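You operate a simulated robot arm through the tools that you are given. There is no shell and no other tool.

You run a simulated robot arm. Do the job below in one go: nothing can be reset, and whatever is moved stays where it is left.

TASK
Rewind the tape measure and shut it in the second wide drawer.
Fine: press its button; it goes on the bed side of the partition; fingers clear as it shuts; harm nothing.

It is judged by the outcome, as a careful person would: the job done as asked, and still so three seconds after it is handed in. It fails if anything else is knocked over, pushed out of place, dropped, spilled or broken.

THE ROBOT
A 7-joint arm with a two-finger gripper, fixed in place. Base frame: the origin is on the floor under the middle of its stand, x ahead of it, y to its left, z up; the work surface is at about z = 740. Units: mm, degrees, N and s.
With the tool pointing down near the work surface it reaches from about 320 to 720 mm from the base axis. Its first joint turns from -66.0 to 66.0 degrees. Payload 2.45 kg.
The tool frame sits at the grasp point between the pads (the TCP): z along the fingers, y along the line on which they close. The tips reach 26 mm beyond it. The gripper opens to 96 mm; its body begins 69 mm behind the TCP.
Orientation is that of the tool frame in the base frame, as a unit quaternion [x, y, z, w]. With the fingers straight down and closing along the base's y, the tool's x points along the base's -x, its y along +y and its z along -z.

THE INTERFACE
- The arm moves only by the tool arm_command. Its argument "commands" is a list of rows, each a list of 7 numbers: the shift along the base's x, y, z in mm, then the turn, a rotation vector about the base's x, y, z in degrees, then the closure, from 0 (fully open) to 1 (shut). In form: [[x, y, z, rx, ry, rz, gripper], ...]. A call has 1 to 20 rows; each row shifts and turns the commanded pose from where the row before left it. A row lasts 0.2 s, in which the tool goes at most 50 mm and 8.6 degrees; a call with a longer step from one row to the next is refused whole, and so is a gripper value outside its range. Where a pose cannot be reached the arm comes as near as it can. A force on the tool above 40 N (or 10 N above the force at the start of the call, whichever is more), or a blocked arm, ends the call early, and 0.2 s more pass. Each finger travels about 50 mm/s and halts on what it meets, pressing with about 42 N; the grip force reading is that of the motor and also rises with nothing between the fingers. The clock runs only during rows and for 0.2 s after the last one: add rows that do not move to give the fingers time. The reply holds the time, the measured pose of the TCP, the force on the tool along the base axes, the opening and the grip force, in the units named above and with some noise, with the torque about the TCP (base axes, N m) and any sound that the robot's microphone picked up, and new pictures: "views" is both (left out), scene, wrist or none.
- Cameras (640 x 400 px; columns grow to the right, rows downward): "scene" is fixed at [170.6, -404.2, 1414.4]; the picture's right is [0.68, -0.73, 0.00], its down [-0.49, -0.46, -0.75] and it looks along [0.54, 0.51, -0.67] (base axes); focal length 334 px, centre (320, 200). "wrist" rides on the gripper at [82, 3, -98] in the tool frame; the picture's right is [-0.04, 1.00, 0.00], its down [-0.73, -0.03, -0.68] and it looks along [-0.68, -0.03, 0.73] (tool axes); focal length 256 px, centre (320, 200).
- point_at(camera, pixels): for up to 12 pixels [column, row] of the newest picture of that camera ("zoom" is the newest enlarged one), the place [x, y, z] in the base frame of the surface seen there, good to about 2 mm. It takes no simulated time.
- inspect(camera, box): a new picture of the part [left, top, right, bottom] of that camera's present view, enlarged. It takes no simulated time.
- hand_in(): hands the job in; it is judged then, once.

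Open the gripper and draw the arm clear of the work before you hand the job in, unless the task says otherwise.

The tools are called after "Emit:" as name(argument=value, ...) on one line, values as JSON. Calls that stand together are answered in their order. arm_command: Moves the arm, as the interface text tells. Its arguments: {"type":"object","properties":{"commands":{"type":"array","items":{"type":"array","items":{"type":"number"}}},"views":{"type":"string","enum":["both","scene","wrist","none"]}},"required":["commands"]} The other tools are called the same way: point_at (camera, pixels) gives the place of the surface under pixels of a picture; inspect (camera, box) takes an enlarged picture of a part of a camera's view; hand_in () hands the job in.

At the start:

```text
time_s: 0.0
tool_pos: [464.7, 107.2, 1114.8]
tcp_rot: [-0.001, 1.0, 0.0, 0.0]
force: [-0.1, -1.0, 0.1]
ft_torque: [-0.01, 0.0, -0.05]
width: 95.9
grip_force: 0.0
```

scene: 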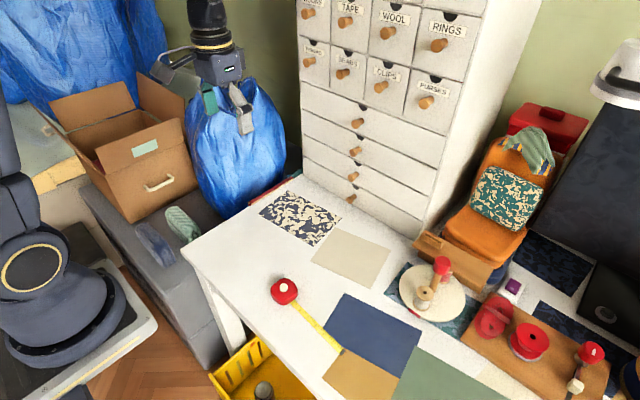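
wrist: 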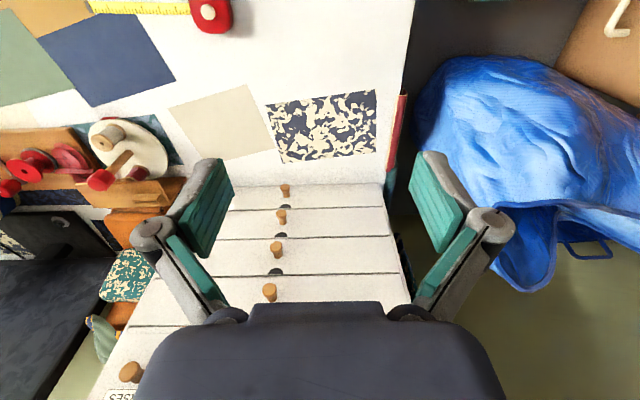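

I start by looking closer at the scene: the tape measure is at about (284,291) with its yellow blade out to (340,350), and the cabinet's wide drawers have knobs at (358,123), (355,151), (352,175), (350,198). I enlarge both areas.

Emit:
inspect(camera="scene", box=[240, 250, 400, 350])

Emit:
inspect(camera="scene", box=[280, 70, 480, 240])

Emit:
inspect(camera="wrist", box=[80, 0, 300, 130])

Emit:
point_at(camera="scene", pixels=[[284, 287], [284, 298], [300, 308], [340, 350], [358, 123], [355, 151], [352, 175], [350, 198], [302, 88], [448, 138], [420, 215], [302, 172]])

```text
4.00 times, centred on (320, 300) of scene
```

zoom: 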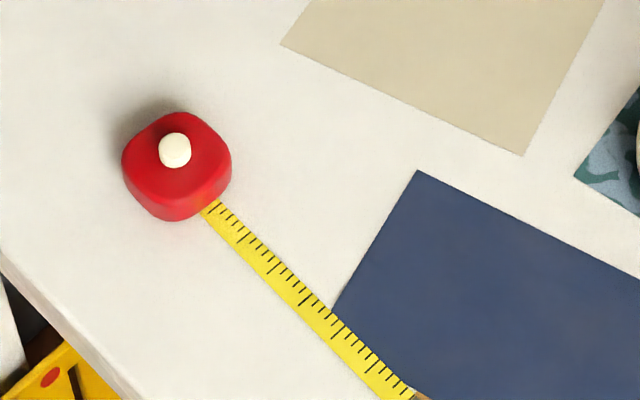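

```text
2.35 times, centred on (380, 155) of scene
```

zoom: 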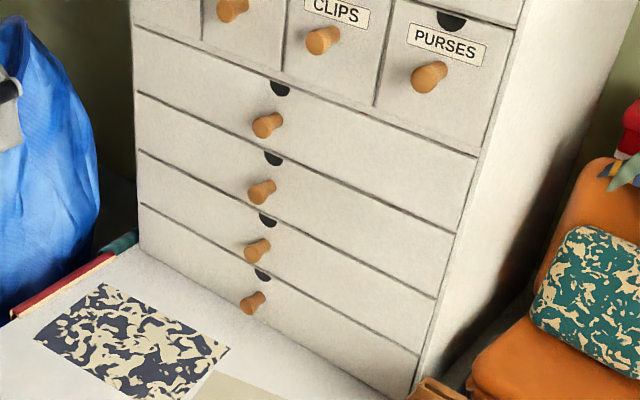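

```text
2.91 times, centred on (190, 65) of wrist
```

zoom: 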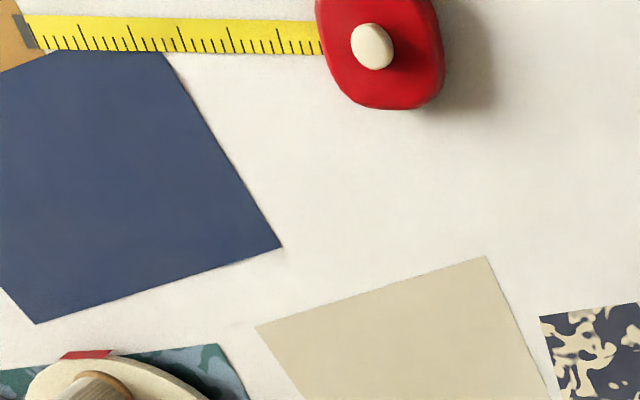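

```text
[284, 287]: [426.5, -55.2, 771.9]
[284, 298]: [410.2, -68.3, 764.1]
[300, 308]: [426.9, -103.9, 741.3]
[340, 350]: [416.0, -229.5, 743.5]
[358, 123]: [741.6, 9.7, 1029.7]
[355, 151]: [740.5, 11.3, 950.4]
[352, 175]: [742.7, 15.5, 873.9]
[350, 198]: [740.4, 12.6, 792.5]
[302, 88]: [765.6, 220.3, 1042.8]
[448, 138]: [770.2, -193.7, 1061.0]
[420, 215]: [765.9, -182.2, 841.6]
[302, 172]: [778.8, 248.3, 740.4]
```

Four wide drawers show, knobs at z≈1030, 950, 874, 792, so the second from the top is the knob at z≈950. I need to find which side the bed is on, so I enlarge the room's left and right parts.

Emit:
inspect(camera="scene", box=[0, 0, 300, 190])

Emit:
inspect(camera="scene", box=[440, 20, 640, 145])

Emit:
inspect(camera="scene", box=[380, 220, 640, 400])

Emit:
inspect(camera="wrist", box=[0, 150, 240, 400])

Emit:
inspect(camera="wrist", box=[380, 0, 640, 300])

```text
2.11 times, centred on (150, 95) of scene
```

zoom: 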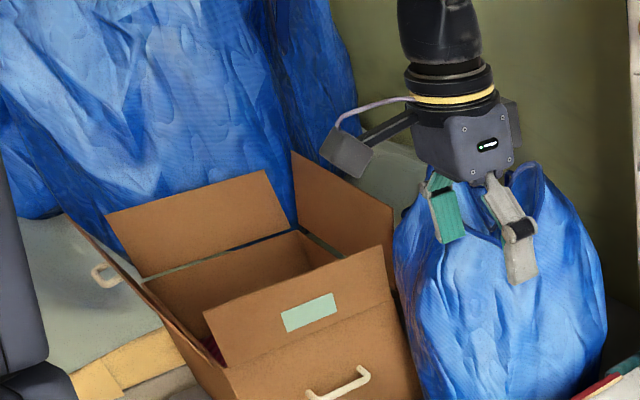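

```text
3.20 times, centred on (540, 82) of scene
```

zoom: 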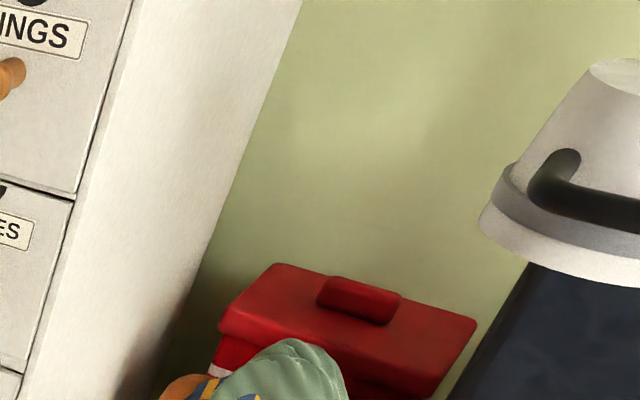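

```text
2.22 times, centred on (510, 310) of scene
```

zoom: 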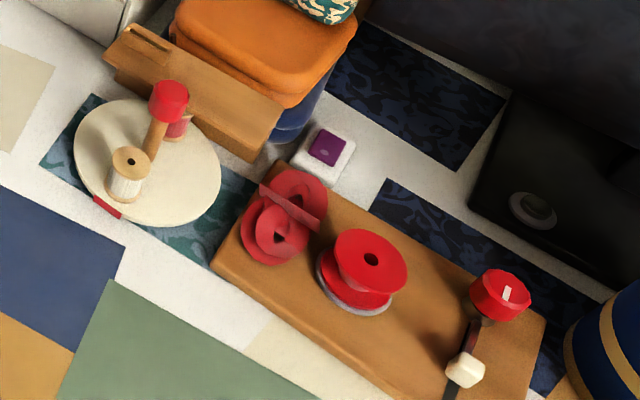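

```text
1.60 times, centred on (120, 275) of wrist
```

zoom: 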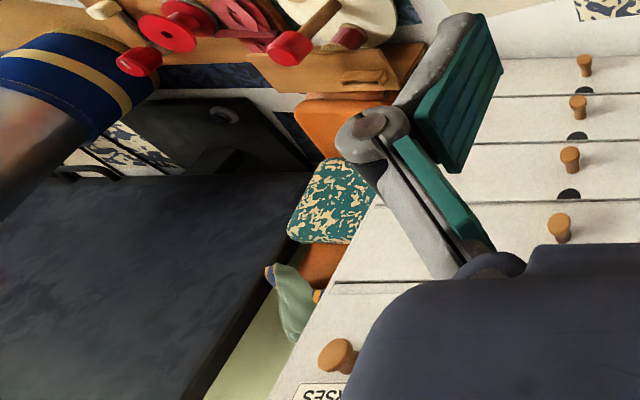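

```text
1.33 times, centred on (510, 150) of wrist
```

zoom: 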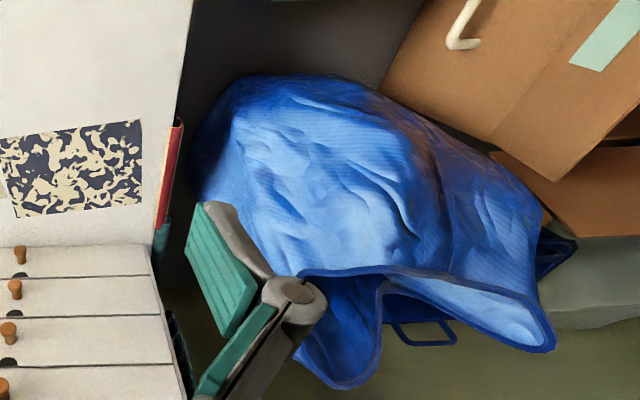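

The left side shows a grey-green padded surface with a yellowish edge at about (40,150) under the box and blue bags; the right side shows a dark flat panel. I enlarge these to tell which is the bed.

Emit:
inspect(camera="scene", box=[0, 80, 130, 260])

Emit:
inspect(camera="scene", box=[80, 170, 260, 400])

Emit:
inspect(camera="scene", box=[500, 30, 640, 400])

Emit:
point_at(camera="scene", pixels=[[30, 130], [50, 180], [70, 165], [120, 230], [160, 300], [210, 340], [100, 350], [560, 200], [620, 150], [600, 310], [180, 250], [10, 40]])

Emit:
point_at(camera="wrist", pixels=[[40, 280], [80, 370], [60, 220], [20, 130], [600, 250], [600, 340], [500, 180], [450, 20], [395, 130], [390, 185], [560, 240], [360, 130]])

```text
2.22 times, centred on (65, 170) of scene
```

zoom: 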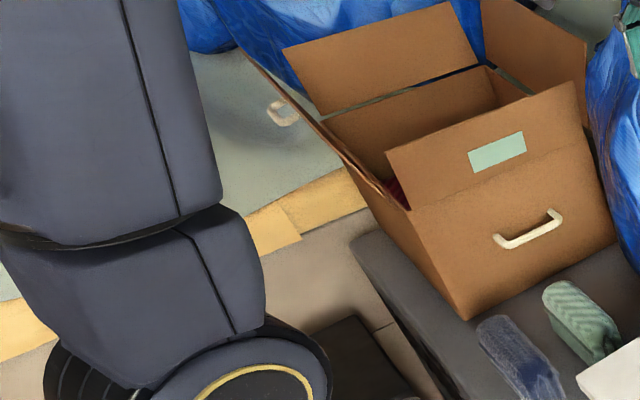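

```text
1.74 times, centred on (170, 285) of scene
```

zoom: 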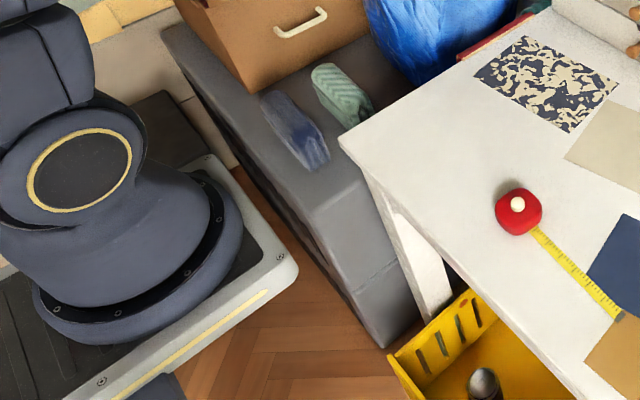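

```text
1.08 times, centred on (570, 215) of scene (not enlarged: the box is as wide or as high as the picture)
```

zoom: 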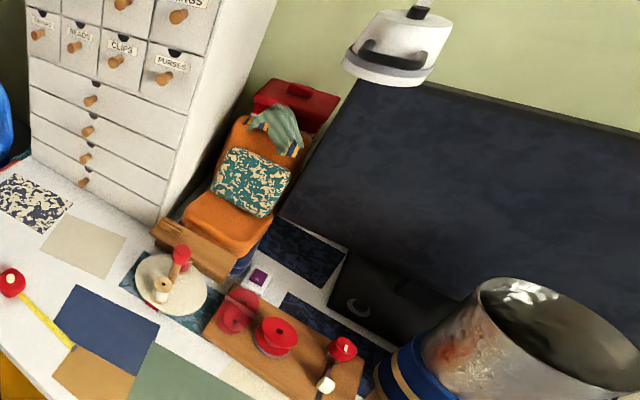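

```text
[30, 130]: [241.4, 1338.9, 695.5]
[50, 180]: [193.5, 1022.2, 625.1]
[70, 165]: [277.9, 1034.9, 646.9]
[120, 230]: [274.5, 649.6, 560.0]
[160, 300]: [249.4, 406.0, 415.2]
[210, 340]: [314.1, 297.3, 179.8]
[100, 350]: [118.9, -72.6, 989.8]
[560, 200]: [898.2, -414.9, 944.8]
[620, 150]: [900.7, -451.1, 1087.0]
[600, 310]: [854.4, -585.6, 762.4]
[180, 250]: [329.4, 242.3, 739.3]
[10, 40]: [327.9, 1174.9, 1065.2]
```

```text
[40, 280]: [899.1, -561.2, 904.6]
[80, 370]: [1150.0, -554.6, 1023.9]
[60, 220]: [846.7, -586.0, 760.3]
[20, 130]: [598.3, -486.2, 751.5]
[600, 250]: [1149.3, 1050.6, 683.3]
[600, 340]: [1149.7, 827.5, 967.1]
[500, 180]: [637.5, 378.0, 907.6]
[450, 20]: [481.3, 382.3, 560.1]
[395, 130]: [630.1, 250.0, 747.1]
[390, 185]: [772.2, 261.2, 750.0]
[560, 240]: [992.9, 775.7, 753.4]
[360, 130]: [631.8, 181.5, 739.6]
```

The grey-green mattress (z≈690, beyond y≈1000) with its yellow-edged frame and blue covers is on the left (+y), while the right is a screen; so I take +y as the bed side and will check again with the drawer open. Now I measure the tape measure's body, button and blade in an enlarged view.

Emit:
inspect(camera="scene", box=[260, 268, 310, 313])

```text
8.89 times, centred on (285, 290) of scene
```

zoom: 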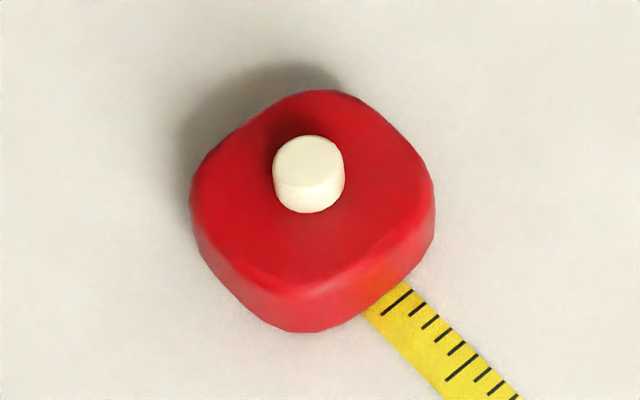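

Emit:
point_at(camera="zoom", pixels=[[309, 158], [309, 180], [305, 205], [310, 95], [205, 195], [425, 195], [310, 270], [300, 328], [230, 130], [400, 130], [395, 300], [250, 230]])

Emit:
point_at(camera="wrist", pixels=[[208, 15], [195, 5], [212, 33], [230, 20], [225, 2], [192, 18], [90, 5], [100, 12]])

```text
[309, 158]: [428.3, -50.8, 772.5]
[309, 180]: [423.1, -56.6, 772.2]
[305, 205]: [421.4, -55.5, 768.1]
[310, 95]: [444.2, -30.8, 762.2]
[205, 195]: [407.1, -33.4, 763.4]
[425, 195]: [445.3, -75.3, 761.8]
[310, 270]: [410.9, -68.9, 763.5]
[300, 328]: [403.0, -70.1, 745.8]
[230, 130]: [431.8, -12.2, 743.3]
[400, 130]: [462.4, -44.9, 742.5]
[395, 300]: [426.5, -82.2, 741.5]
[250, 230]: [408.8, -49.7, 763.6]
```

```text
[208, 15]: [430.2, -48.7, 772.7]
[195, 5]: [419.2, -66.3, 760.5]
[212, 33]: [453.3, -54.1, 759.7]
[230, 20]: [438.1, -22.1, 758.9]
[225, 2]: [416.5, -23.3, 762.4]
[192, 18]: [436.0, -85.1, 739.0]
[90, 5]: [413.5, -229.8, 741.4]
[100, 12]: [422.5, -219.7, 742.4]
```

The button's top is at about (427,-53,772), on the red body spanning roughly x 403–453, y -80 to -22, top z≈763. I close the fingers and move above the button, tips about 50 mm over it.

Emit:
arm_command(commands=[[-4.7, -20, -31, 0, 0, 0, 1], [-4.7, -20, -31, 0, 0, 0, 1], [-4.7, -20, -31, 0, 0, 0, 1], [-4.7, -20, -31, 0, 0, 0, 1], [-4.7, -20, -31, 0, 0, 0, 1], [-4.7, -20, -31, 0, 0, 0, 1], [-4.7, -20, -31, 0, 0, 0, 1], [-4.7, -20, -31, 0, 0, 0, 1], [0, 0, 0, 0, 0, 0, 1], [0, 0, 0, 0, 0, 0, 1]])

```text
time_s: 2.2
tool_pos: [426.9, -52.6, 869.7]
tcp_rot: [0.0, 1.0, 0.0, 0.0]
force: [0.8, -0.5, -0.1]
ft_torque: [-0.02, -0.01, -0.01]
width: 0.0
grip_force: 29.3
```

scene: 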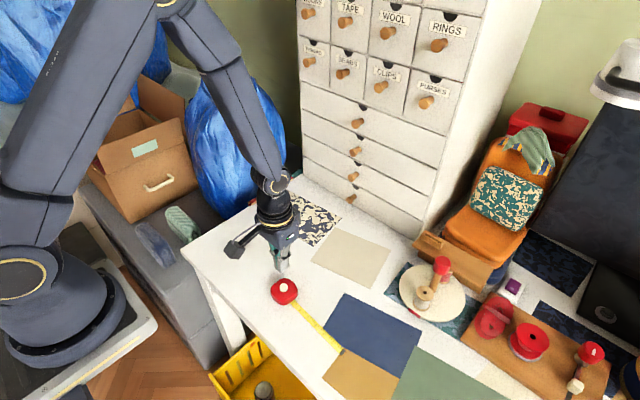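
wrist: 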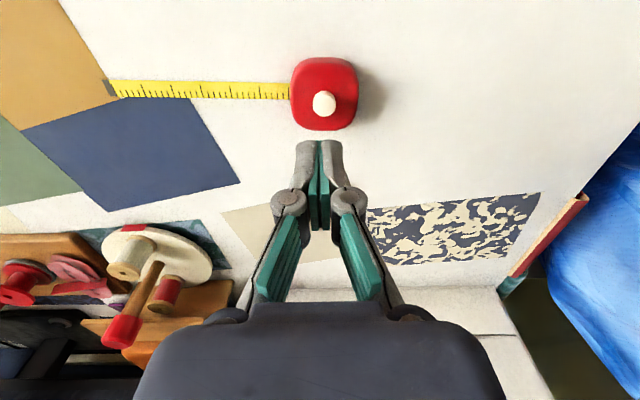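

The wrist view shows the button at (324,103) and the body at about (324,95). I measure the button and outline from here.

Emit:
inspect(camera="wrist", box=[270, 45, 380, 145])

Emit:
point_at(camera="wrist", pixels=[[324, 100], [318, 102], [330, 102], [324, 95], [324, 107], [296, 92], [352, 92], [324, 126], [324, 66], [320, 145], [110, 88], [287, 91]])

```text
4.00 times, centred on (325, 95) of wrist
```

zoom: 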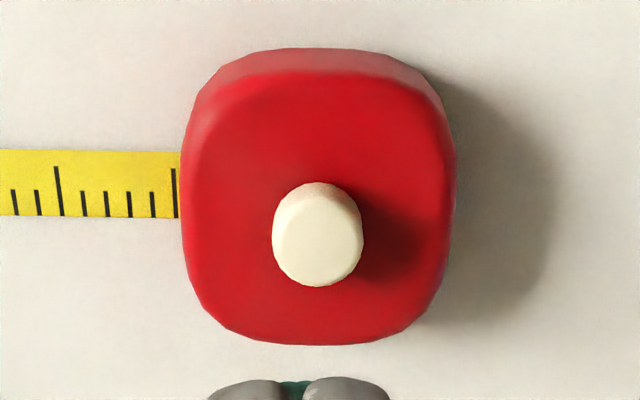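

```text
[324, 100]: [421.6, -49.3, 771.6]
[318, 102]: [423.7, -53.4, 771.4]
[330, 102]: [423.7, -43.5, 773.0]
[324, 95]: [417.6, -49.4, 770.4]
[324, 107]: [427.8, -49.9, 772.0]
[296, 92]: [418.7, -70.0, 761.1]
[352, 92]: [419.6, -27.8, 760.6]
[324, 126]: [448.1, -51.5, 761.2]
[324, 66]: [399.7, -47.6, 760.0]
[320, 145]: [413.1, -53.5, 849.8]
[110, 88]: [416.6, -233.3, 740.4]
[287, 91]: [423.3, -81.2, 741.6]
```

The button's centre is about (425,-49,772). I shift +3 in y, -2 in x, descend to just above it, then press in small steps.

Emit:
arm_command(commands=[[-2, 3, -20, 0, 0, 0, 1], [0, 0, -25, 0, 0, 0, 1], [0, 0, -18, 0, 0, 0, 1], [0, 0, -5, 0, 0, 0, 1], [0, 0, -3, 0, 0, 0, 1], [0, 0, -2, 0, 0, 0, 1], [0, 0, -2, 0, 0, 0, 1]])

```text
time_s: 3.8
tool_pos: [425.9, -49.5, 792.0]
tcp_rot: [0.001, 1.0, 0.0, -0.001]
force: [-0.7, -1.0, 1.6]
ft_torque: [-0.06, -0.01, -0.03]
width: 6.2
grip_force: 28.3
heard: click
```

scene: 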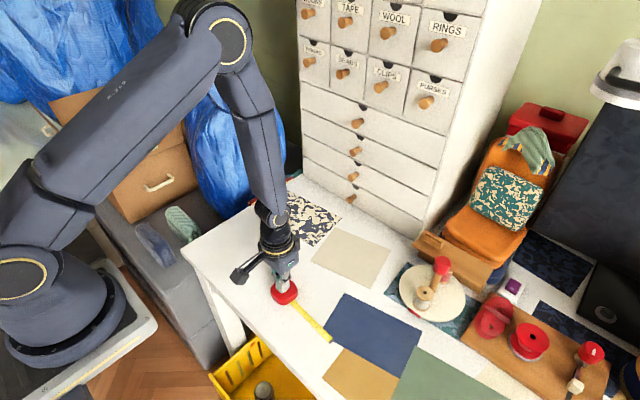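
wrist: 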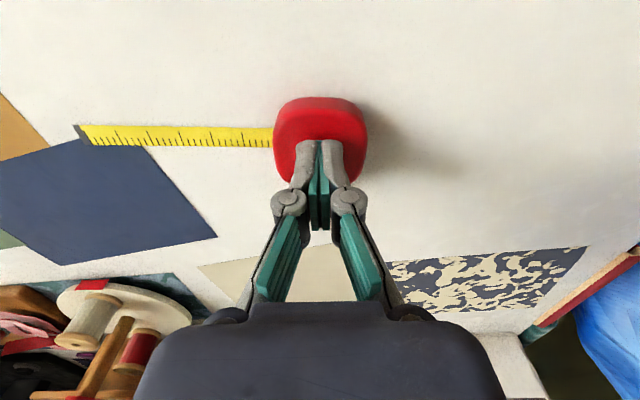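

A click sounded and the blade's end has begun to draw in (scene (331,341)). I hold the button down and let time pass.

Emit:
arm_command(commands=[[0, 0, 0, 0, 0, 0, 1], [0, 0, 0, 0, 0, 0, 1], [0, 0, 0, 0, 0, 0, 1], [0, 0, 0, 0, 0, 0, 1], [0, 0, 0, 0, 0, 0, 1]])

```text
time_s: 5.0
tool_pos: [426.2, -49.3, 792.0]
tcp_rot: [-0.001, 1.0, 0.0, 0.001]
force: [0.7, -0.1, 1.9]
ft_torque: [0.0, 0.01, -0.04]
width: 5.9
grip_force: 27.9
```

scene: 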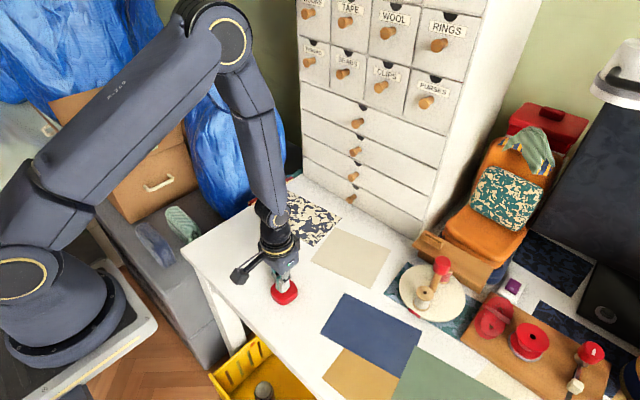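
wrist: 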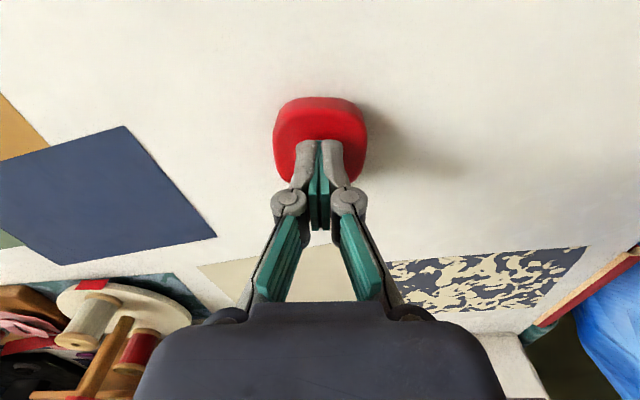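

The blade is wholly drawn in now. I open the fingers slightly so the button isn't pinched, then lift off and look.

Emit:
arm_command(commands=[[0, 0, 1, 0, 0, 0, 0.8], [0, 0, 3, 0, 0, 0, 0.8], [0, 0, 20, 0, 0, 0, 0.8], [0, 0, 40, 0, 0, 0, 0.8], [0, 0, 40, 0, 0, 0, 0.8]])

Emit:
inspect(camera="wrist", box=[250, 30, 400, 150])

```text
time_s: 6.2
tool_pos: [426.0, -50.2, 895.9]
tcp_rot: [0.0, 1.0, 0.001, -0.001]
force: [0.3, -0.4, 0.8]
ft_torque: [0.04, -0.02, -0.02]
width: 19.0
grip_force: 0.1
```

scene: 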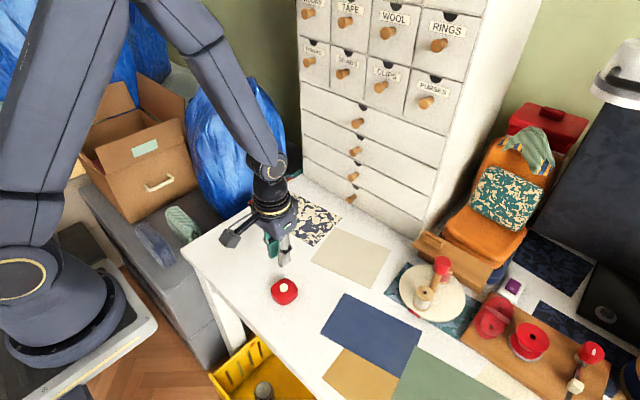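
wrist: 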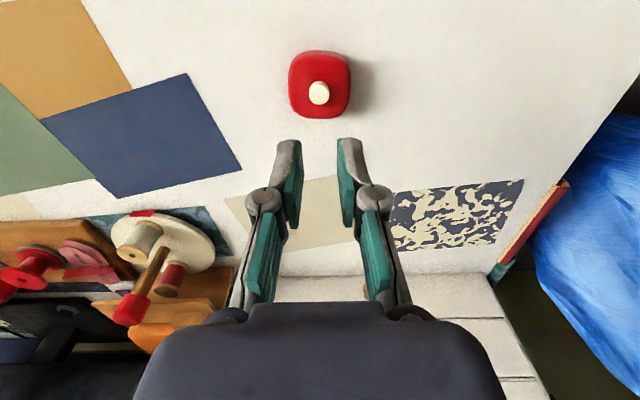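

```text
3.33 times, centred on (325, 90) of wrist
```

zoom: 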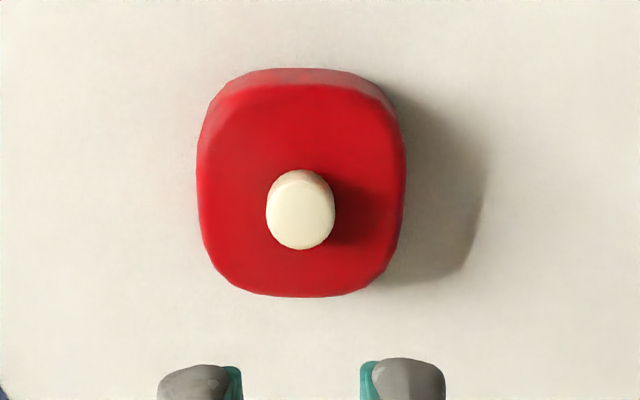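

The tape measure sits rewound at about (424,-50). Next is the drawer: I enlarge the second knob at (355,151) and measure it and the drawer's edges.

Emit:
inspect(camera="scene", box=[330, 105, 390, 185])

```text
5.00 times, centred on (360, 145) of scene
```

zoom: 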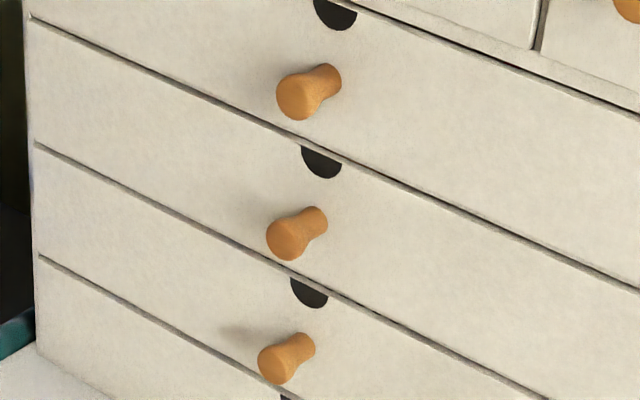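

Emit:
point_at(camera="zoom", pixels=[[289, 237], [270, 235], [306, 240], [290, 258], [285, 222], [318, 222], [320, 175], [320, 150], [240, 245], [36, 140], [36, 258], [635, 288]])

Emit:
point_at(camera="scene", pixels=[[432, 195], [436, 170], [442, 135], [303, 105], [304, 130], [306, 158], [375, 87], [422, 104], [355, 151], [350, 198], [439, 160], [302, 90]])

```text
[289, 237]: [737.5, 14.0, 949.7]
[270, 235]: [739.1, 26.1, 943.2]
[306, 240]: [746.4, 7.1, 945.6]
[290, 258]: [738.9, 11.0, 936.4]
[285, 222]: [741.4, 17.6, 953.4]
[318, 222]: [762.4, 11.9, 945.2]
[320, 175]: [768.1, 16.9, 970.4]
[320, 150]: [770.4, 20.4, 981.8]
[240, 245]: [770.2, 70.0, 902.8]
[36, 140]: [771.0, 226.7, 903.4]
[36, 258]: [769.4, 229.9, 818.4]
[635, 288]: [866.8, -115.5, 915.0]
```

```text
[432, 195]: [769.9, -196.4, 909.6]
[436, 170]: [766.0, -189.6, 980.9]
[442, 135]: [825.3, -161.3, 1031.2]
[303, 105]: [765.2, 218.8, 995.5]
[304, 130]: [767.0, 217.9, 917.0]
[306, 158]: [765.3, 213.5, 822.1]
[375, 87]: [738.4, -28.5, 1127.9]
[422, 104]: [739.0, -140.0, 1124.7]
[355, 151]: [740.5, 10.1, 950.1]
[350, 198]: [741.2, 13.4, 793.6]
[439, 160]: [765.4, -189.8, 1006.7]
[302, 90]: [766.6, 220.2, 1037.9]
```

The second drawer's knob head is centred at about (740–752, 16, 946), roughly 24 mm across, and the drawer spans z≈905–985, y≈-195–230. I turn the tool to point along +x while moving to a spot about 100 mm short of the knob.

Emit:
arm_command(commands=[[15, 5.5, 10, 0, -7.5, 0, 0.3], [18, 5.5, 10, 0, -7.5, 0, 0.3], [18, 5.5, 10, 0, -7.5, 0, 0.3], [18, 5.5, 10, 0, -7.5, 0, 0.3], [18, 5.5, 10, 0, -7.5, 0, 0.3], [18, 5.5, 0, 0, -7.5, 0, 0.3], [18, 5.5, 0, 0, -7.5, 0, 0.3], [18, 5.5, 0, 0, -7.5, 0, 0.3], [18, 5.5, 0, 0, -7.5, 0, 0.3], [18, 5.5, 0, 0, -7.5, 0, 0.3], [18, 5.5, 0, 0, -7.5, 0, 0.3], [18, 5.5, 0, 0, -7.5, 0, 0.3], [0, 0, 0, 0, 0, 0, 0.3]])

```text
time_s: 9.0
tool_pos: [638.0, 16.3, 944.4]
tcp_rot: [-0.001, 0.707, 0.001, 0.707]
force: [0.6, 0.7, 0.1]
ft_torque: [-0.03, 0.03, -0.01]
width: 67.2
grip_force: 0.1
```

scene: 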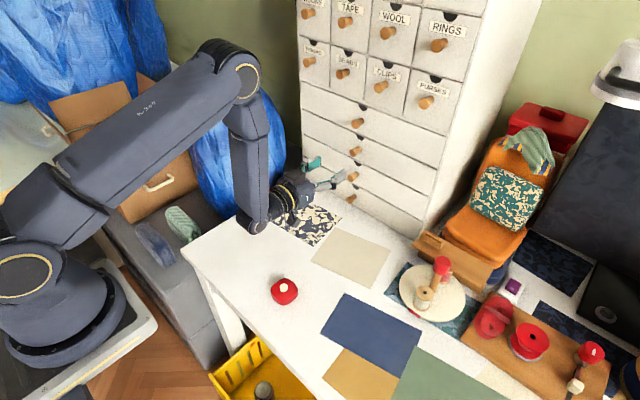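
wrist: 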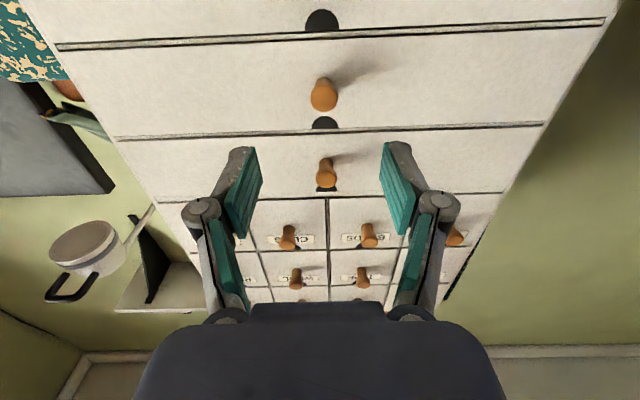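

The tool is level and pointing at the cabinet; I verify that the knob seen at wrist (324,95) is the one at z≈946.

Emit:
point_at(camera="wrist", pixels=[[324, 95], [312, 95], [336, 95], [324, 80], [324, 108], [327, 180], [322, 20], [322, 45], [325, 130], [240, 150], [395, 145], [200, 90]])

```text
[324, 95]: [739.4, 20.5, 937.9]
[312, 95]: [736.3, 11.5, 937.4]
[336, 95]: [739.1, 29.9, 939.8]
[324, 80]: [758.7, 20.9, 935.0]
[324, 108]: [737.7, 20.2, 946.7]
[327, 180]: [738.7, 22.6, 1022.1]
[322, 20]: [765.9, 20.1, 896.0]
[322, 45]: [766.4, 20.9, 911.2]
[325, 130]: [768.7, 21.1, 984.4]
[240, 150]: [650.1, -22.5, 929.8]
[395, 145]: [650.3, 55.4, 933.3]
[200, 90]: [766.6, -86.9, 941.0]
```

It is the second drawer's knob (z≈945, y≈19). I advance so the fingertips straddle the knob's head, stopping short of the drawer front, and then close gently.

Emit:
arm_command(commands=[[30, 1, 0, 0, 0, 0, 0.3], [30, 1, 0, 0, 0, 0, 0.3], [22, 0, 0, 0, 0, 0, 0.3], [14, 0, 0, 0, 0, 0, 0.3], [0, 0, 0, 0, 0, 0, 0.3]])

```text
time_s: 10.2
tool_pos: [733.2, 19.9, 946.8]
tcp_rot: [0.0, 0.707, 0.0, 0.707]
force: [0.3, 0.1, -0.4]
ft_torque: [-0.01, 0.01, -0.01]
width: 67.3
grip_force: 0.0
```

scene: 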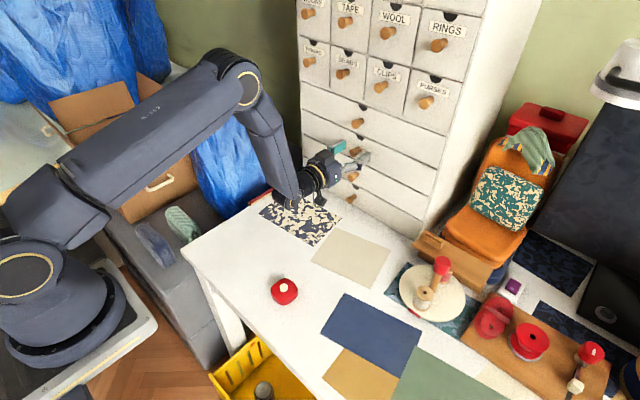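
wrist: 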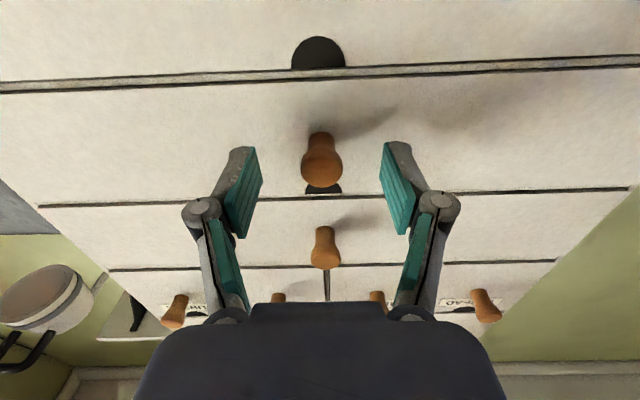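

The knob at wrist (322,160) lies between the pads. I close on it.

Emit:
arm_command(commands=[[2, 0, -1, 0, 0, 0, 0.7], [0, 0, 0, 0, 0, 0, 1], [0, 0, 0, 0, 0, 0, 1], [0, 0, 0, 0, 0, 0, 1], [0, 0, 0, 0, 0, 0, 1]], views="wrist")

```text
time_s: 11.4
tool_pos: [735.7, 21.0, 945.2]
tcp_rot: [0.0, 0.707, 0.0, 0.707]
force: [0.8, 7.9, -0.5]
ft_torque: [0.04, -0.05, 0.05]
width: 20.0
grip_force: 45.4
```

wrist: 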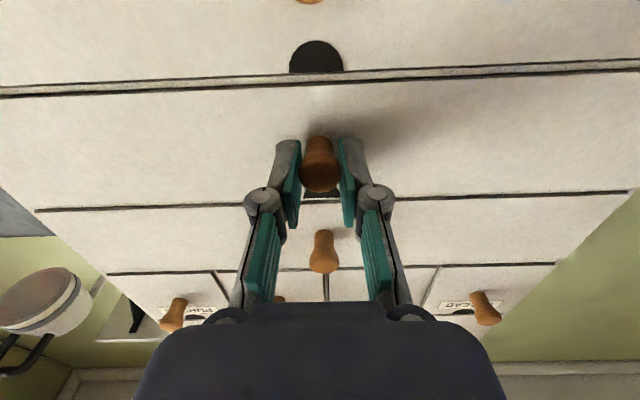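

The knob is held at width 20 mm. I ease the small side force with +1 mm in y and begin pulling the drawer straight back, slowly.

Emit:
arm_command(commands=[[0, 1, 0, 0, 0, 0, 1], [-5, 0, 0, 0, 0, 0, 1], [-10, 0, 0, 0, 0, 0, 1], [-15, 0, 0, 0, 0, 0, 1], [-15, 0, 0, 0, 0, 0, 1], [-15, 0, 0, 0, 0, 0, 1]])

```text
time_s: 12.8
tool_pos: [674.3, 19.6, 945.4]
tcp_rot: [-0.001, 0.708, 0.001, 0.706]
force: [0.2, 14.2, -9.8]
ft_torque: [0.01, 0.87, 0.06]
width: 20.1
grip_force: 44.9
```

scene: 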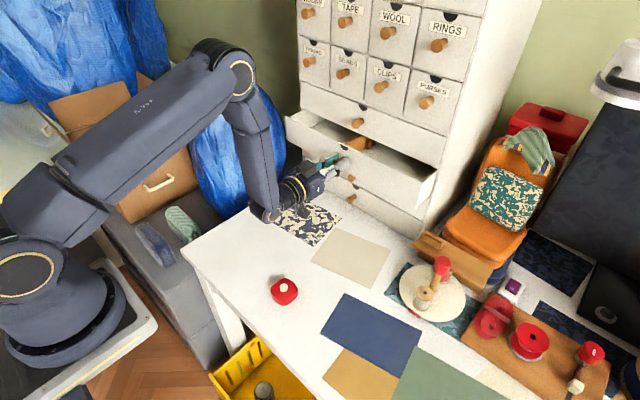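
wrist: 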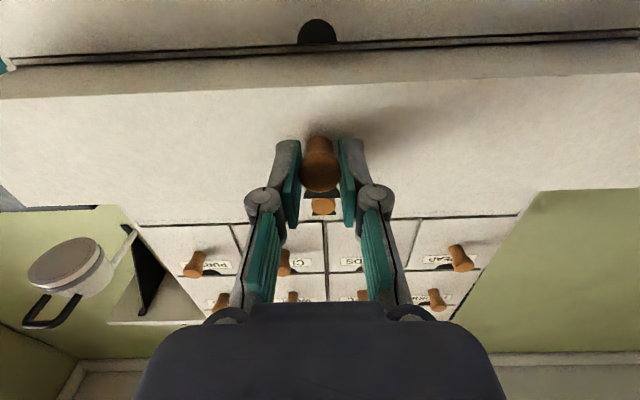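

The drawer is out about 60 mm. I look at its inside before pulling further.

Emit:
inspect(camera="scene", box=[270, 90, 450, 220])

Emit:
arm_command(commands=[[-10, 2, -1, 0, 0, 0, 1], [-10, 0, 0, 0, 0, 0, 1]], views="none")

```text
3.08 times, centred on (360, 155) of scene
```

zoom: 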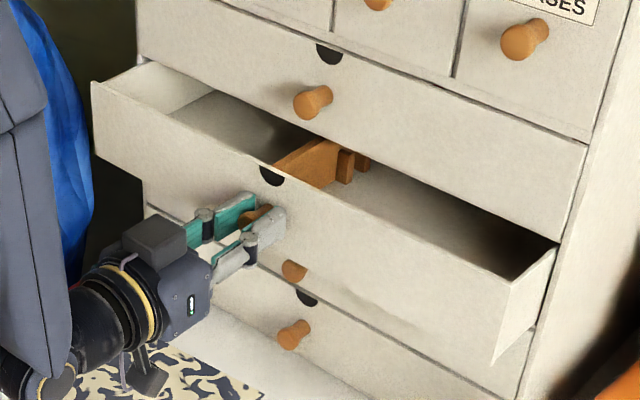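

```text
time_s: 13.4
tool_pos: [654.7, 19.3, 944.8]
tcp_rot: [0.0, 0.708, -0.001, 0.706]
force: [0.4, 10.7, -17.7]
ft_torque: [-0.03, -0.67, -0.02]
width: 20.1
grip_force: 44.9
```

The partition runs front to back near the middle of the drawer, so the left (+y) compartment is the one on the bed's side. Forces show slight pull down and sideways; I ease z by -2 mm and continue pulling.

Emit:
arm_command(commands=[[-10, 1, -2, 0, 0, 0, 1], [-15, 0, 0, 0, 0, 0, 1], [-15, 0, 0, 0, 0, 0, 1]], views="scene")

```text
time_s: 14.2
tool_pos: [616.2, 20.5, 945.9]
tcp_rot: [0.0, 0.706, -0.001, 0.708]
force: [0.7, 0.0, -4.2]
ft_torque: [0.04, -0.68, 0.01]
width: 20.3
grip_force: 45.0
```

scene: 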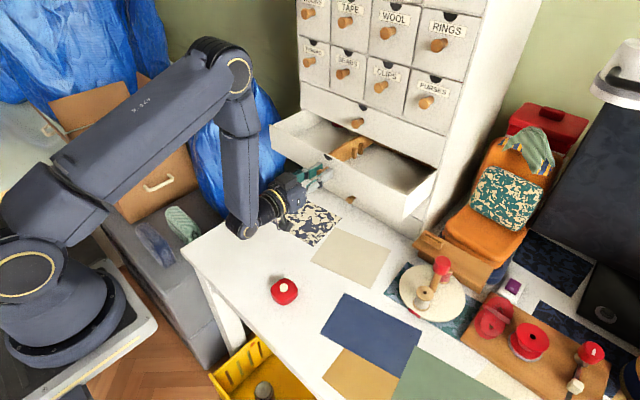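

The drawer is out 120 mm and moves freely. I pull about 45 mm more for room above the left compartment, then stop.

Emit:
arm_command(commands=[[-15, 0, 0, 0, 0, 0, 1], [-15, 0, 0, 0, 0, 0, 1], [-10, 0, 0, 0, 0, 0, 1], [-5, 0, 0, 0, 0, 0, 1], [0, 0, 0, 0, 0, 0, 1]])

Emit:
inspect(camera="scene", box=[250, 80, 450, 230])

```text
time_s: 15.4
tool_pos: [571.0, 19.2, 944.3]
tcp_rot: [0.001, 0.704, -0.002, 0.71]
force: [0.8, -17.6, 25.1]
ft_torque: [-0.08, 0.0, -0.12]
width: 20.3
grip_force: 44.6
```

scene: 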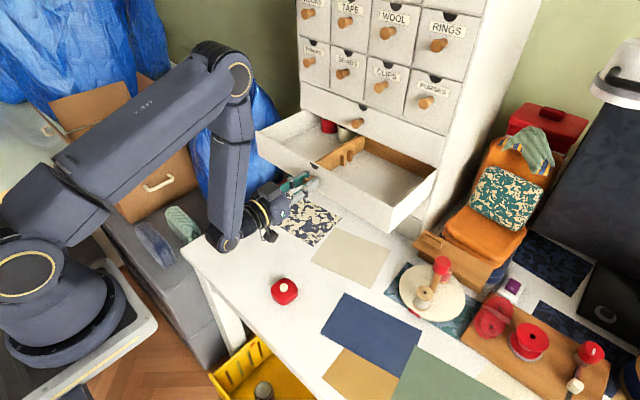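
wrist: 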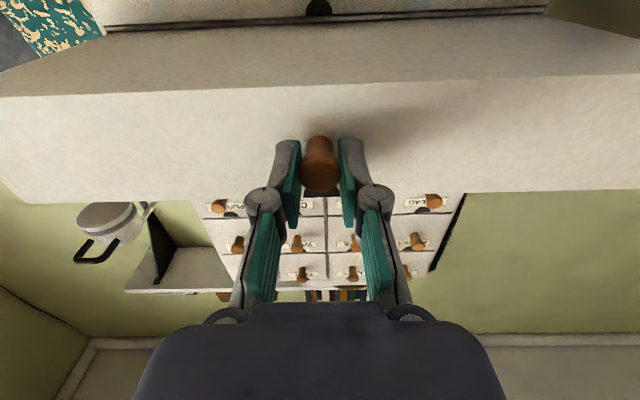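

```text
2.67 times, centred on (350, 155) of scene
```

zoom: 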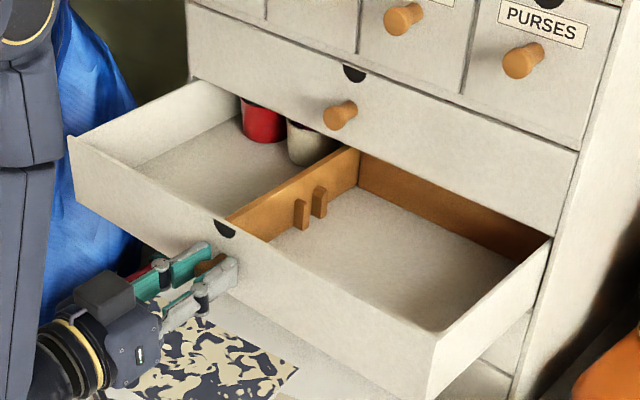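

The left compartment is empty at the front and holds a red pot and a pale cup at its back (zoom (262,120), (310,140)). I relax the built-up force (z +25, y -18 N) by small shifts before letting go of the knob.

Emit:
arm_command(commands=[[0, -1, 2, 0, 0, 0, 1], [0, 0, 0, 0, 0, 0, 1]], views="none")

Emit:
point_at(camera="zoom", pixels=[[262, 105], [262, 140], [310, 128], [305, 160], [200, 150], [170, 190], [230, 175], [300, 190], [68, 145], [225, 222], [345, 160], [190, 95]])

```text
time_s: 16.0
tool_pos: [570.4, 20.4, 945.3]
tcp_rot: [0.002, 0.707, -0.002, 0.707]
force: [0.0, -22.4, 9.6]
ft_torque: [-0.1, -0.87, -0.02]
width: 20.0
grip_force: 44.8
```

```text
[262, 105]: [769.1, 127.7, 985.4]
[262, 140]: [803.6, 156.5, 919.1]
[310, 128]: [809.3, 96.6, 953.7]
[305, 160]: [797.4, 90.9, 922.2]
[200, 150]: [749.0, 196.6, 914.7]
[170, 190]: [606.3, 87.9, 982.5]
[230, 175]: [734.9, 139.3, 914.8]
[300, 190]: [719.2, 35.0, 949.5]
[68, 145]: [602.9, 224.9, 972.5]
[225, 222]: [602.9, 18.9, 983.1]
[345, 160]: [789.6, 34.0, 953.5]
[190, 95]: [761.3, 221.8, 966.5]
```

The floor of the drawer is at z≈915, front panel outer face x≈602 with its top at z≈982, partition at y≈34, pots at x≈800. I ease y by -1.5 mm and release the knob.

Emit:
arm_command(commands=[[0, -1.5, 0.5, 0, 0, 0, 1], [0, 0, 0, 0, 0, 0, 0.9], [0, 0, 0, 0, 0, 0, 0.6], [0, 0, 0, 0, 0, 0, 0.4], [-15, 0, 0, 0, 0, 0, 0.3], [-30, 0, 0, 0, 0, 0, 0.3]])

```text
time_s: 17.4
tool_pos: [524.9, 18.7, 944.0]
tcp_rot: [0.001, 0.707, -0.002, 0.707]
force: [0.5, -2.7, -0.1]
ft_torque: [0.0, 0.02, 0.19]
width: 67.2
grip_force: 0.0
```

scene: 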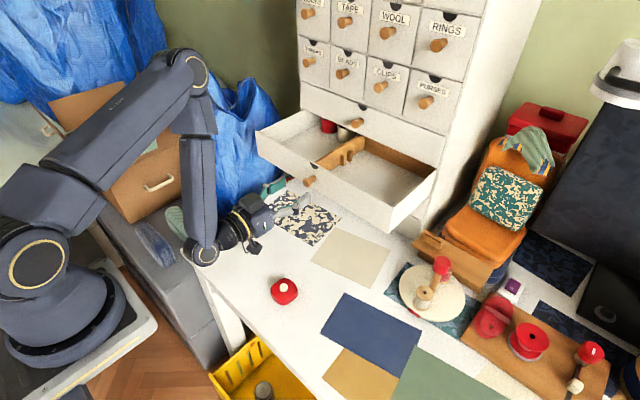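
wrist: 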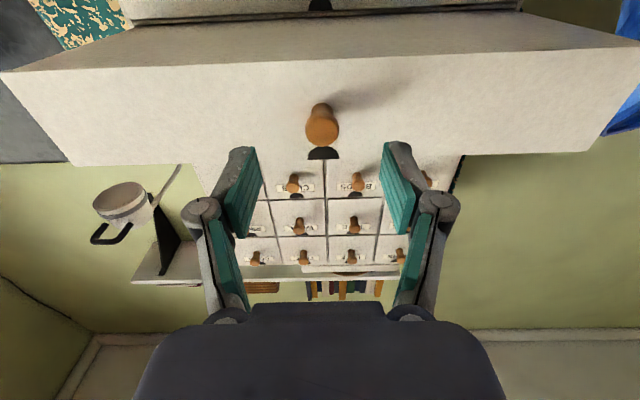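

The drawer stays open with its knob free. I draw back and turn the tool down again, moving over the tape measure.

Emit:
arm_command(commands=[[-20, 0, 0, 0, 0, 0, 0], [-20, -6, 0, 0, 7.5, 0, 0], [-10, -6, 0, 0, 7.5, 0, 0], [-10, -6, 0, 0, 7.5, 0, 0], [-8, -6, 0, 0, 7.5, 0, 0], [-8, -6, 0, 0, 7.5, 0, 0], [-8, -6, -5, 0, 7.5, 0, 0], [-8, -6, -5, 0, 7.5, 0, 0], [-8, -6, -5, 0, 7.5, 0, 0], [0, -6, -5, 0, 7.5, 0, 0], [0, -6, -5, 0, 7.5, 0, 0], [0, -6, -5, 0, 7.5, 0, 0], [0, -3, -5, 0, 7.5, 0, 0], [0, 0, 0, 0, 0, 0, 0]])

```text
time_s: 20.4
tool_pos: [472.0, -46.0, 875.5]
tcp_rot: [0.0, 1.0, 0.0, 0.0]
force: [-0.2, -0.7, 0.0]
ft_torque: [-0.03, 0.01, 0.04]
width: 96.0
grip_force: 0.1
out of reach, approached as far as the arm can: row 2, 3, 4, 5, 6
```

scene: 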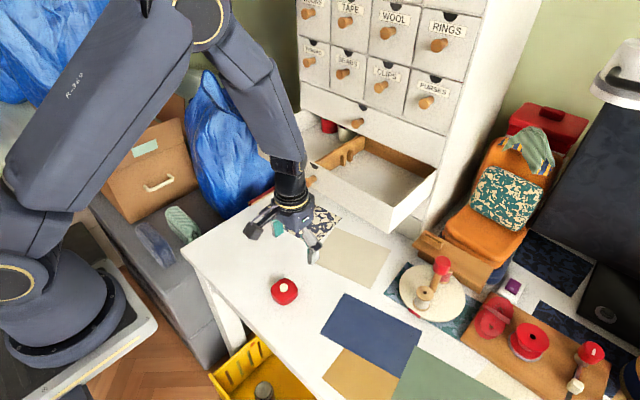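
wrist: 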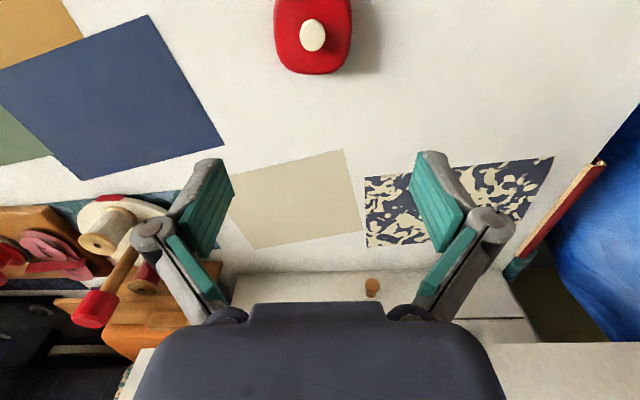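

The tool points down at (472,-46,876), a few rows having been cut short. I move over the tape measure, about 48 mm back, and check.

Emit:
arm_command(commands=[[-24, -2, 0, 0, 0, 0, 0], [-24, -2, 0, 0, 0, 0, 0], [0, 0, 0, 0, 0, 0, 0]], views="wrist")

Emit:
inspect(camera="wrist", box=[240, 30, 400, 150])

```text
time_s: 21.2
tool_pos: [423.5, -50.4, 874.2]
tcp_rot: [0.0, 1.0, 0.0, 0.0]
force: [-0.7, -0.5, -0.1]
ft_torque: [0.0, 0.0, -0.01]
width: 96.0
grip_force: 0.0
```

wrist: 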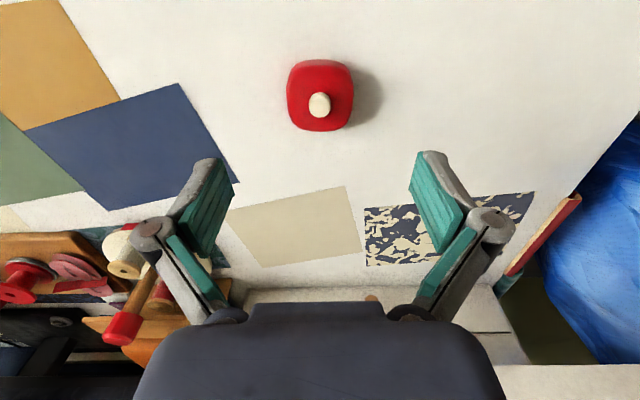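

```text
3.33 times, centred on (320, 90) of wrist
```

zoom: 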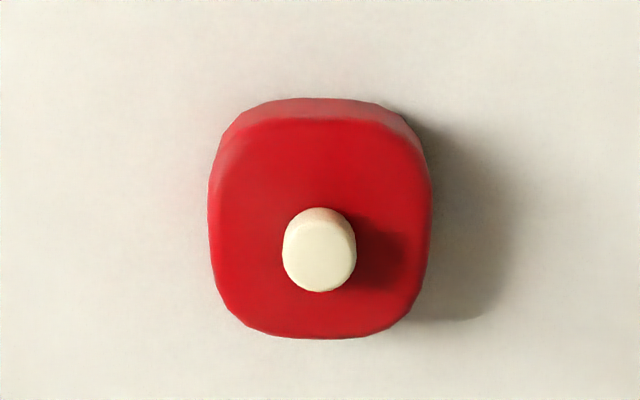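

Emit:
point_at(camera="zoom", pixels=[[320, 265], [320, 325], [320, 335], [320, 110], [320, 125], [215, 230], [225, 230], [425, 230], [432, 230], [260, 130], [390, 130], [320, 180]])

```text
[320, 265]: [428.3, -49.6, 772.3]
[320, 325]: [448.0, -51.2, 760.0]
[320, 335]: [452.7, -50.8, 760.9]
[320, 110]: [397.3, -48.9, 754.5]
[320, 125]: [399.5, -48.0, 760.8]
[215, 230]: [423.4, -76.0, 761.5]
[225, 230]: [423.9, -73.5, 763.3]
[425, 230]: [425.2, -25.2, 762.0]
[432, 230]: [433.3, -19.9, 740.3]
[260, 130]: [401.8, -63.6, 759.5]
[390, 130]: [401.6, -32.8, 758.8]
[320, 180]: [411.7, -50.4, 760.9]
```

The body spans y≈-76 to -24 and x≈397 to 452, centred under the tool. I descend so the tips are a few mm above the table, fingers fully open either side.

Emit:
arm_command(commands=[[0.5, 0, -30, 0, 0, 0, 0], [0, 0, -30, 0, 0, 0, 0], [0, 0, -25, 0, 0, 0, 0], [0, 0, -12, 0, 0, 0, 0], [0, 0, -6, 0, 0, 0, 0], [0, 0, 0, 0, 0, 0, 0]])

```text
time_s: 22.6
tool_pos: [425.5, -52.2, 771.9]
tcp_rot: [0.0, 1.0, 0.001, 0.001]
force: [0.3, 0.3, 0.9]
ft_torque: [-0.02, -0.02, 0.02]
width: 96.1
grip_force: 0.0
```

scene: 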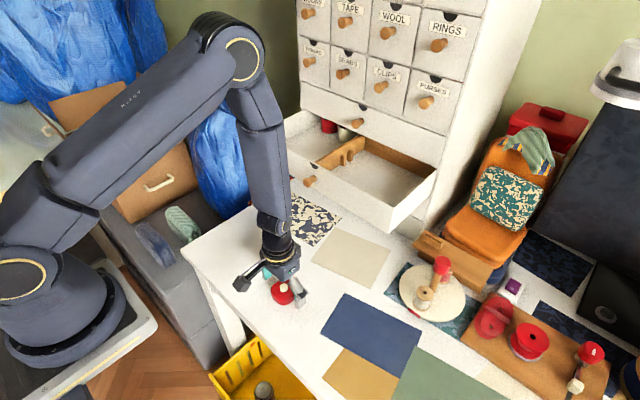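
wrist: 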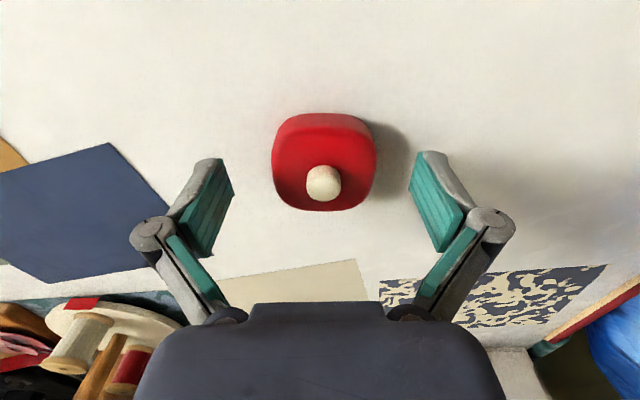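

The body at wrist (324,165) is centred between the pads. I close on it and lift a little to test the hold.

Emit:
arm_command(commands=[[0, 1, -1, 0, 0, 0, 0.3], [0, 0, 0, 0, 0, 0, 0.6], [0, 0, 0, 0, 0, 0, 1], [0, 0, 0, 0, 0, 0, 1], [0, 0, 0, 0, 0, 0, 1], [0, 0, 6, 0, 0, 0, 1], [0, 0, 10, 0, 0, 0, 1], [0, 0, 10, 0, 0, 0, 1]])

```text
time_s: 24.4
tool_pos: [424.9, -50.4, 797.9]
tcp_rot: [0.001, 1.0, 0.0, 0.0]
force: [0.7, -0.2, -0.2]
ft_torque: [0.03, -0.04, -0.04]
width: 54.0
grip_force: 42.2
```

scene: 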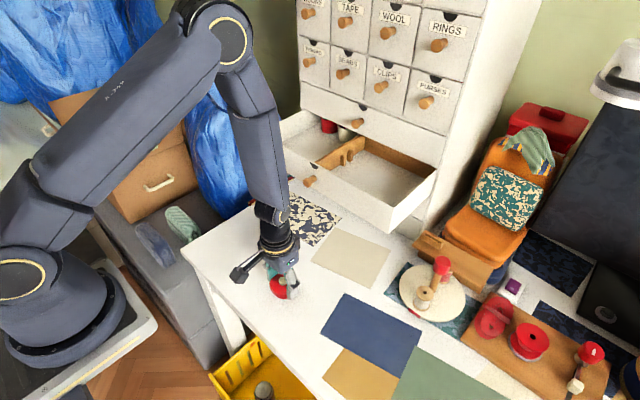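
wrist: 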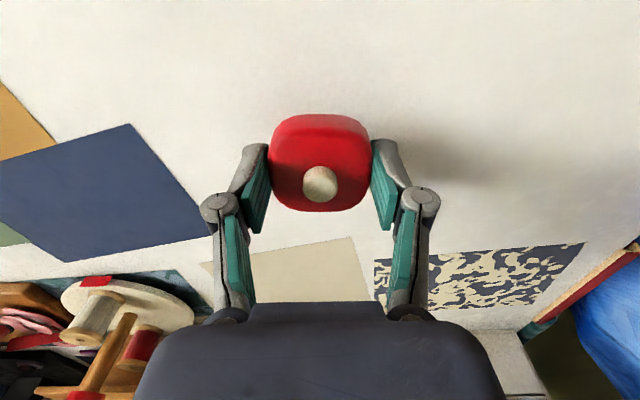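

The tape measure is firmly held (width 54 mm) and its underside is about 31 mm below the TCP. I lift it straight up to z≈1045.

Emit:
arm_command(commands=[[0, 0, 30, 0, 0, 0, 1], [0, 0, 35, 0, 0, 0, 1], [0, 0, 35, 0, 0, 0, 1], [0, 0, 35, 0, 0, 0, 1], [0, 0, 35, 0, 0, 0, 1], [0, 0, 35, 0, 0, 0, 1], [0, 0, 32, 0, 0, 0, 1], [0, 0, 10, 0, 0, 0, 1]])

```text
time_s: 26.2
tool_pos: [424.9, -49.1, 1044.7]
tcp_rot: [0.0, 1.0, 0.0, 0.0]
force: [-0.2, 1.2, -0.2]
ft_torque: [-0.03, 0.0, 0.01]
width: 54.2
grip_force: 41.9
```

scene: 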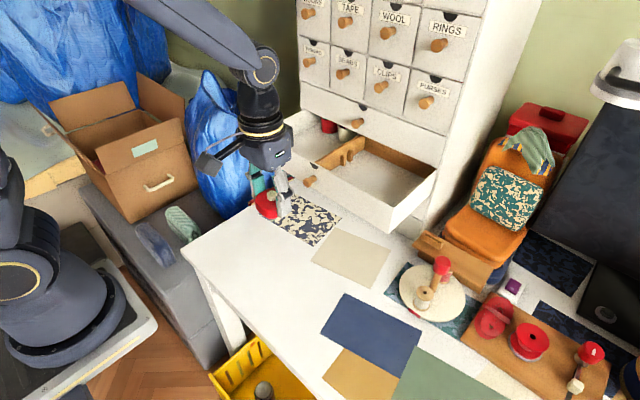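
wrist: 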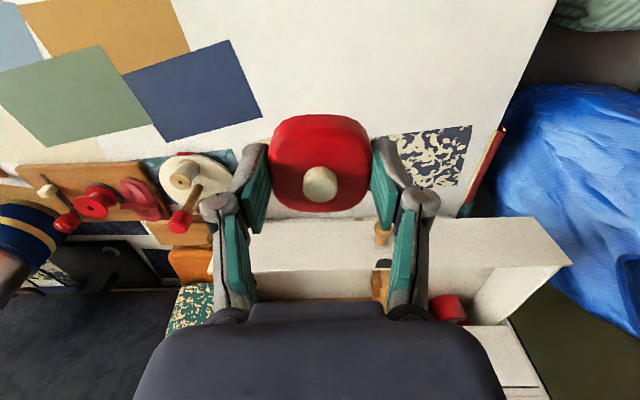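

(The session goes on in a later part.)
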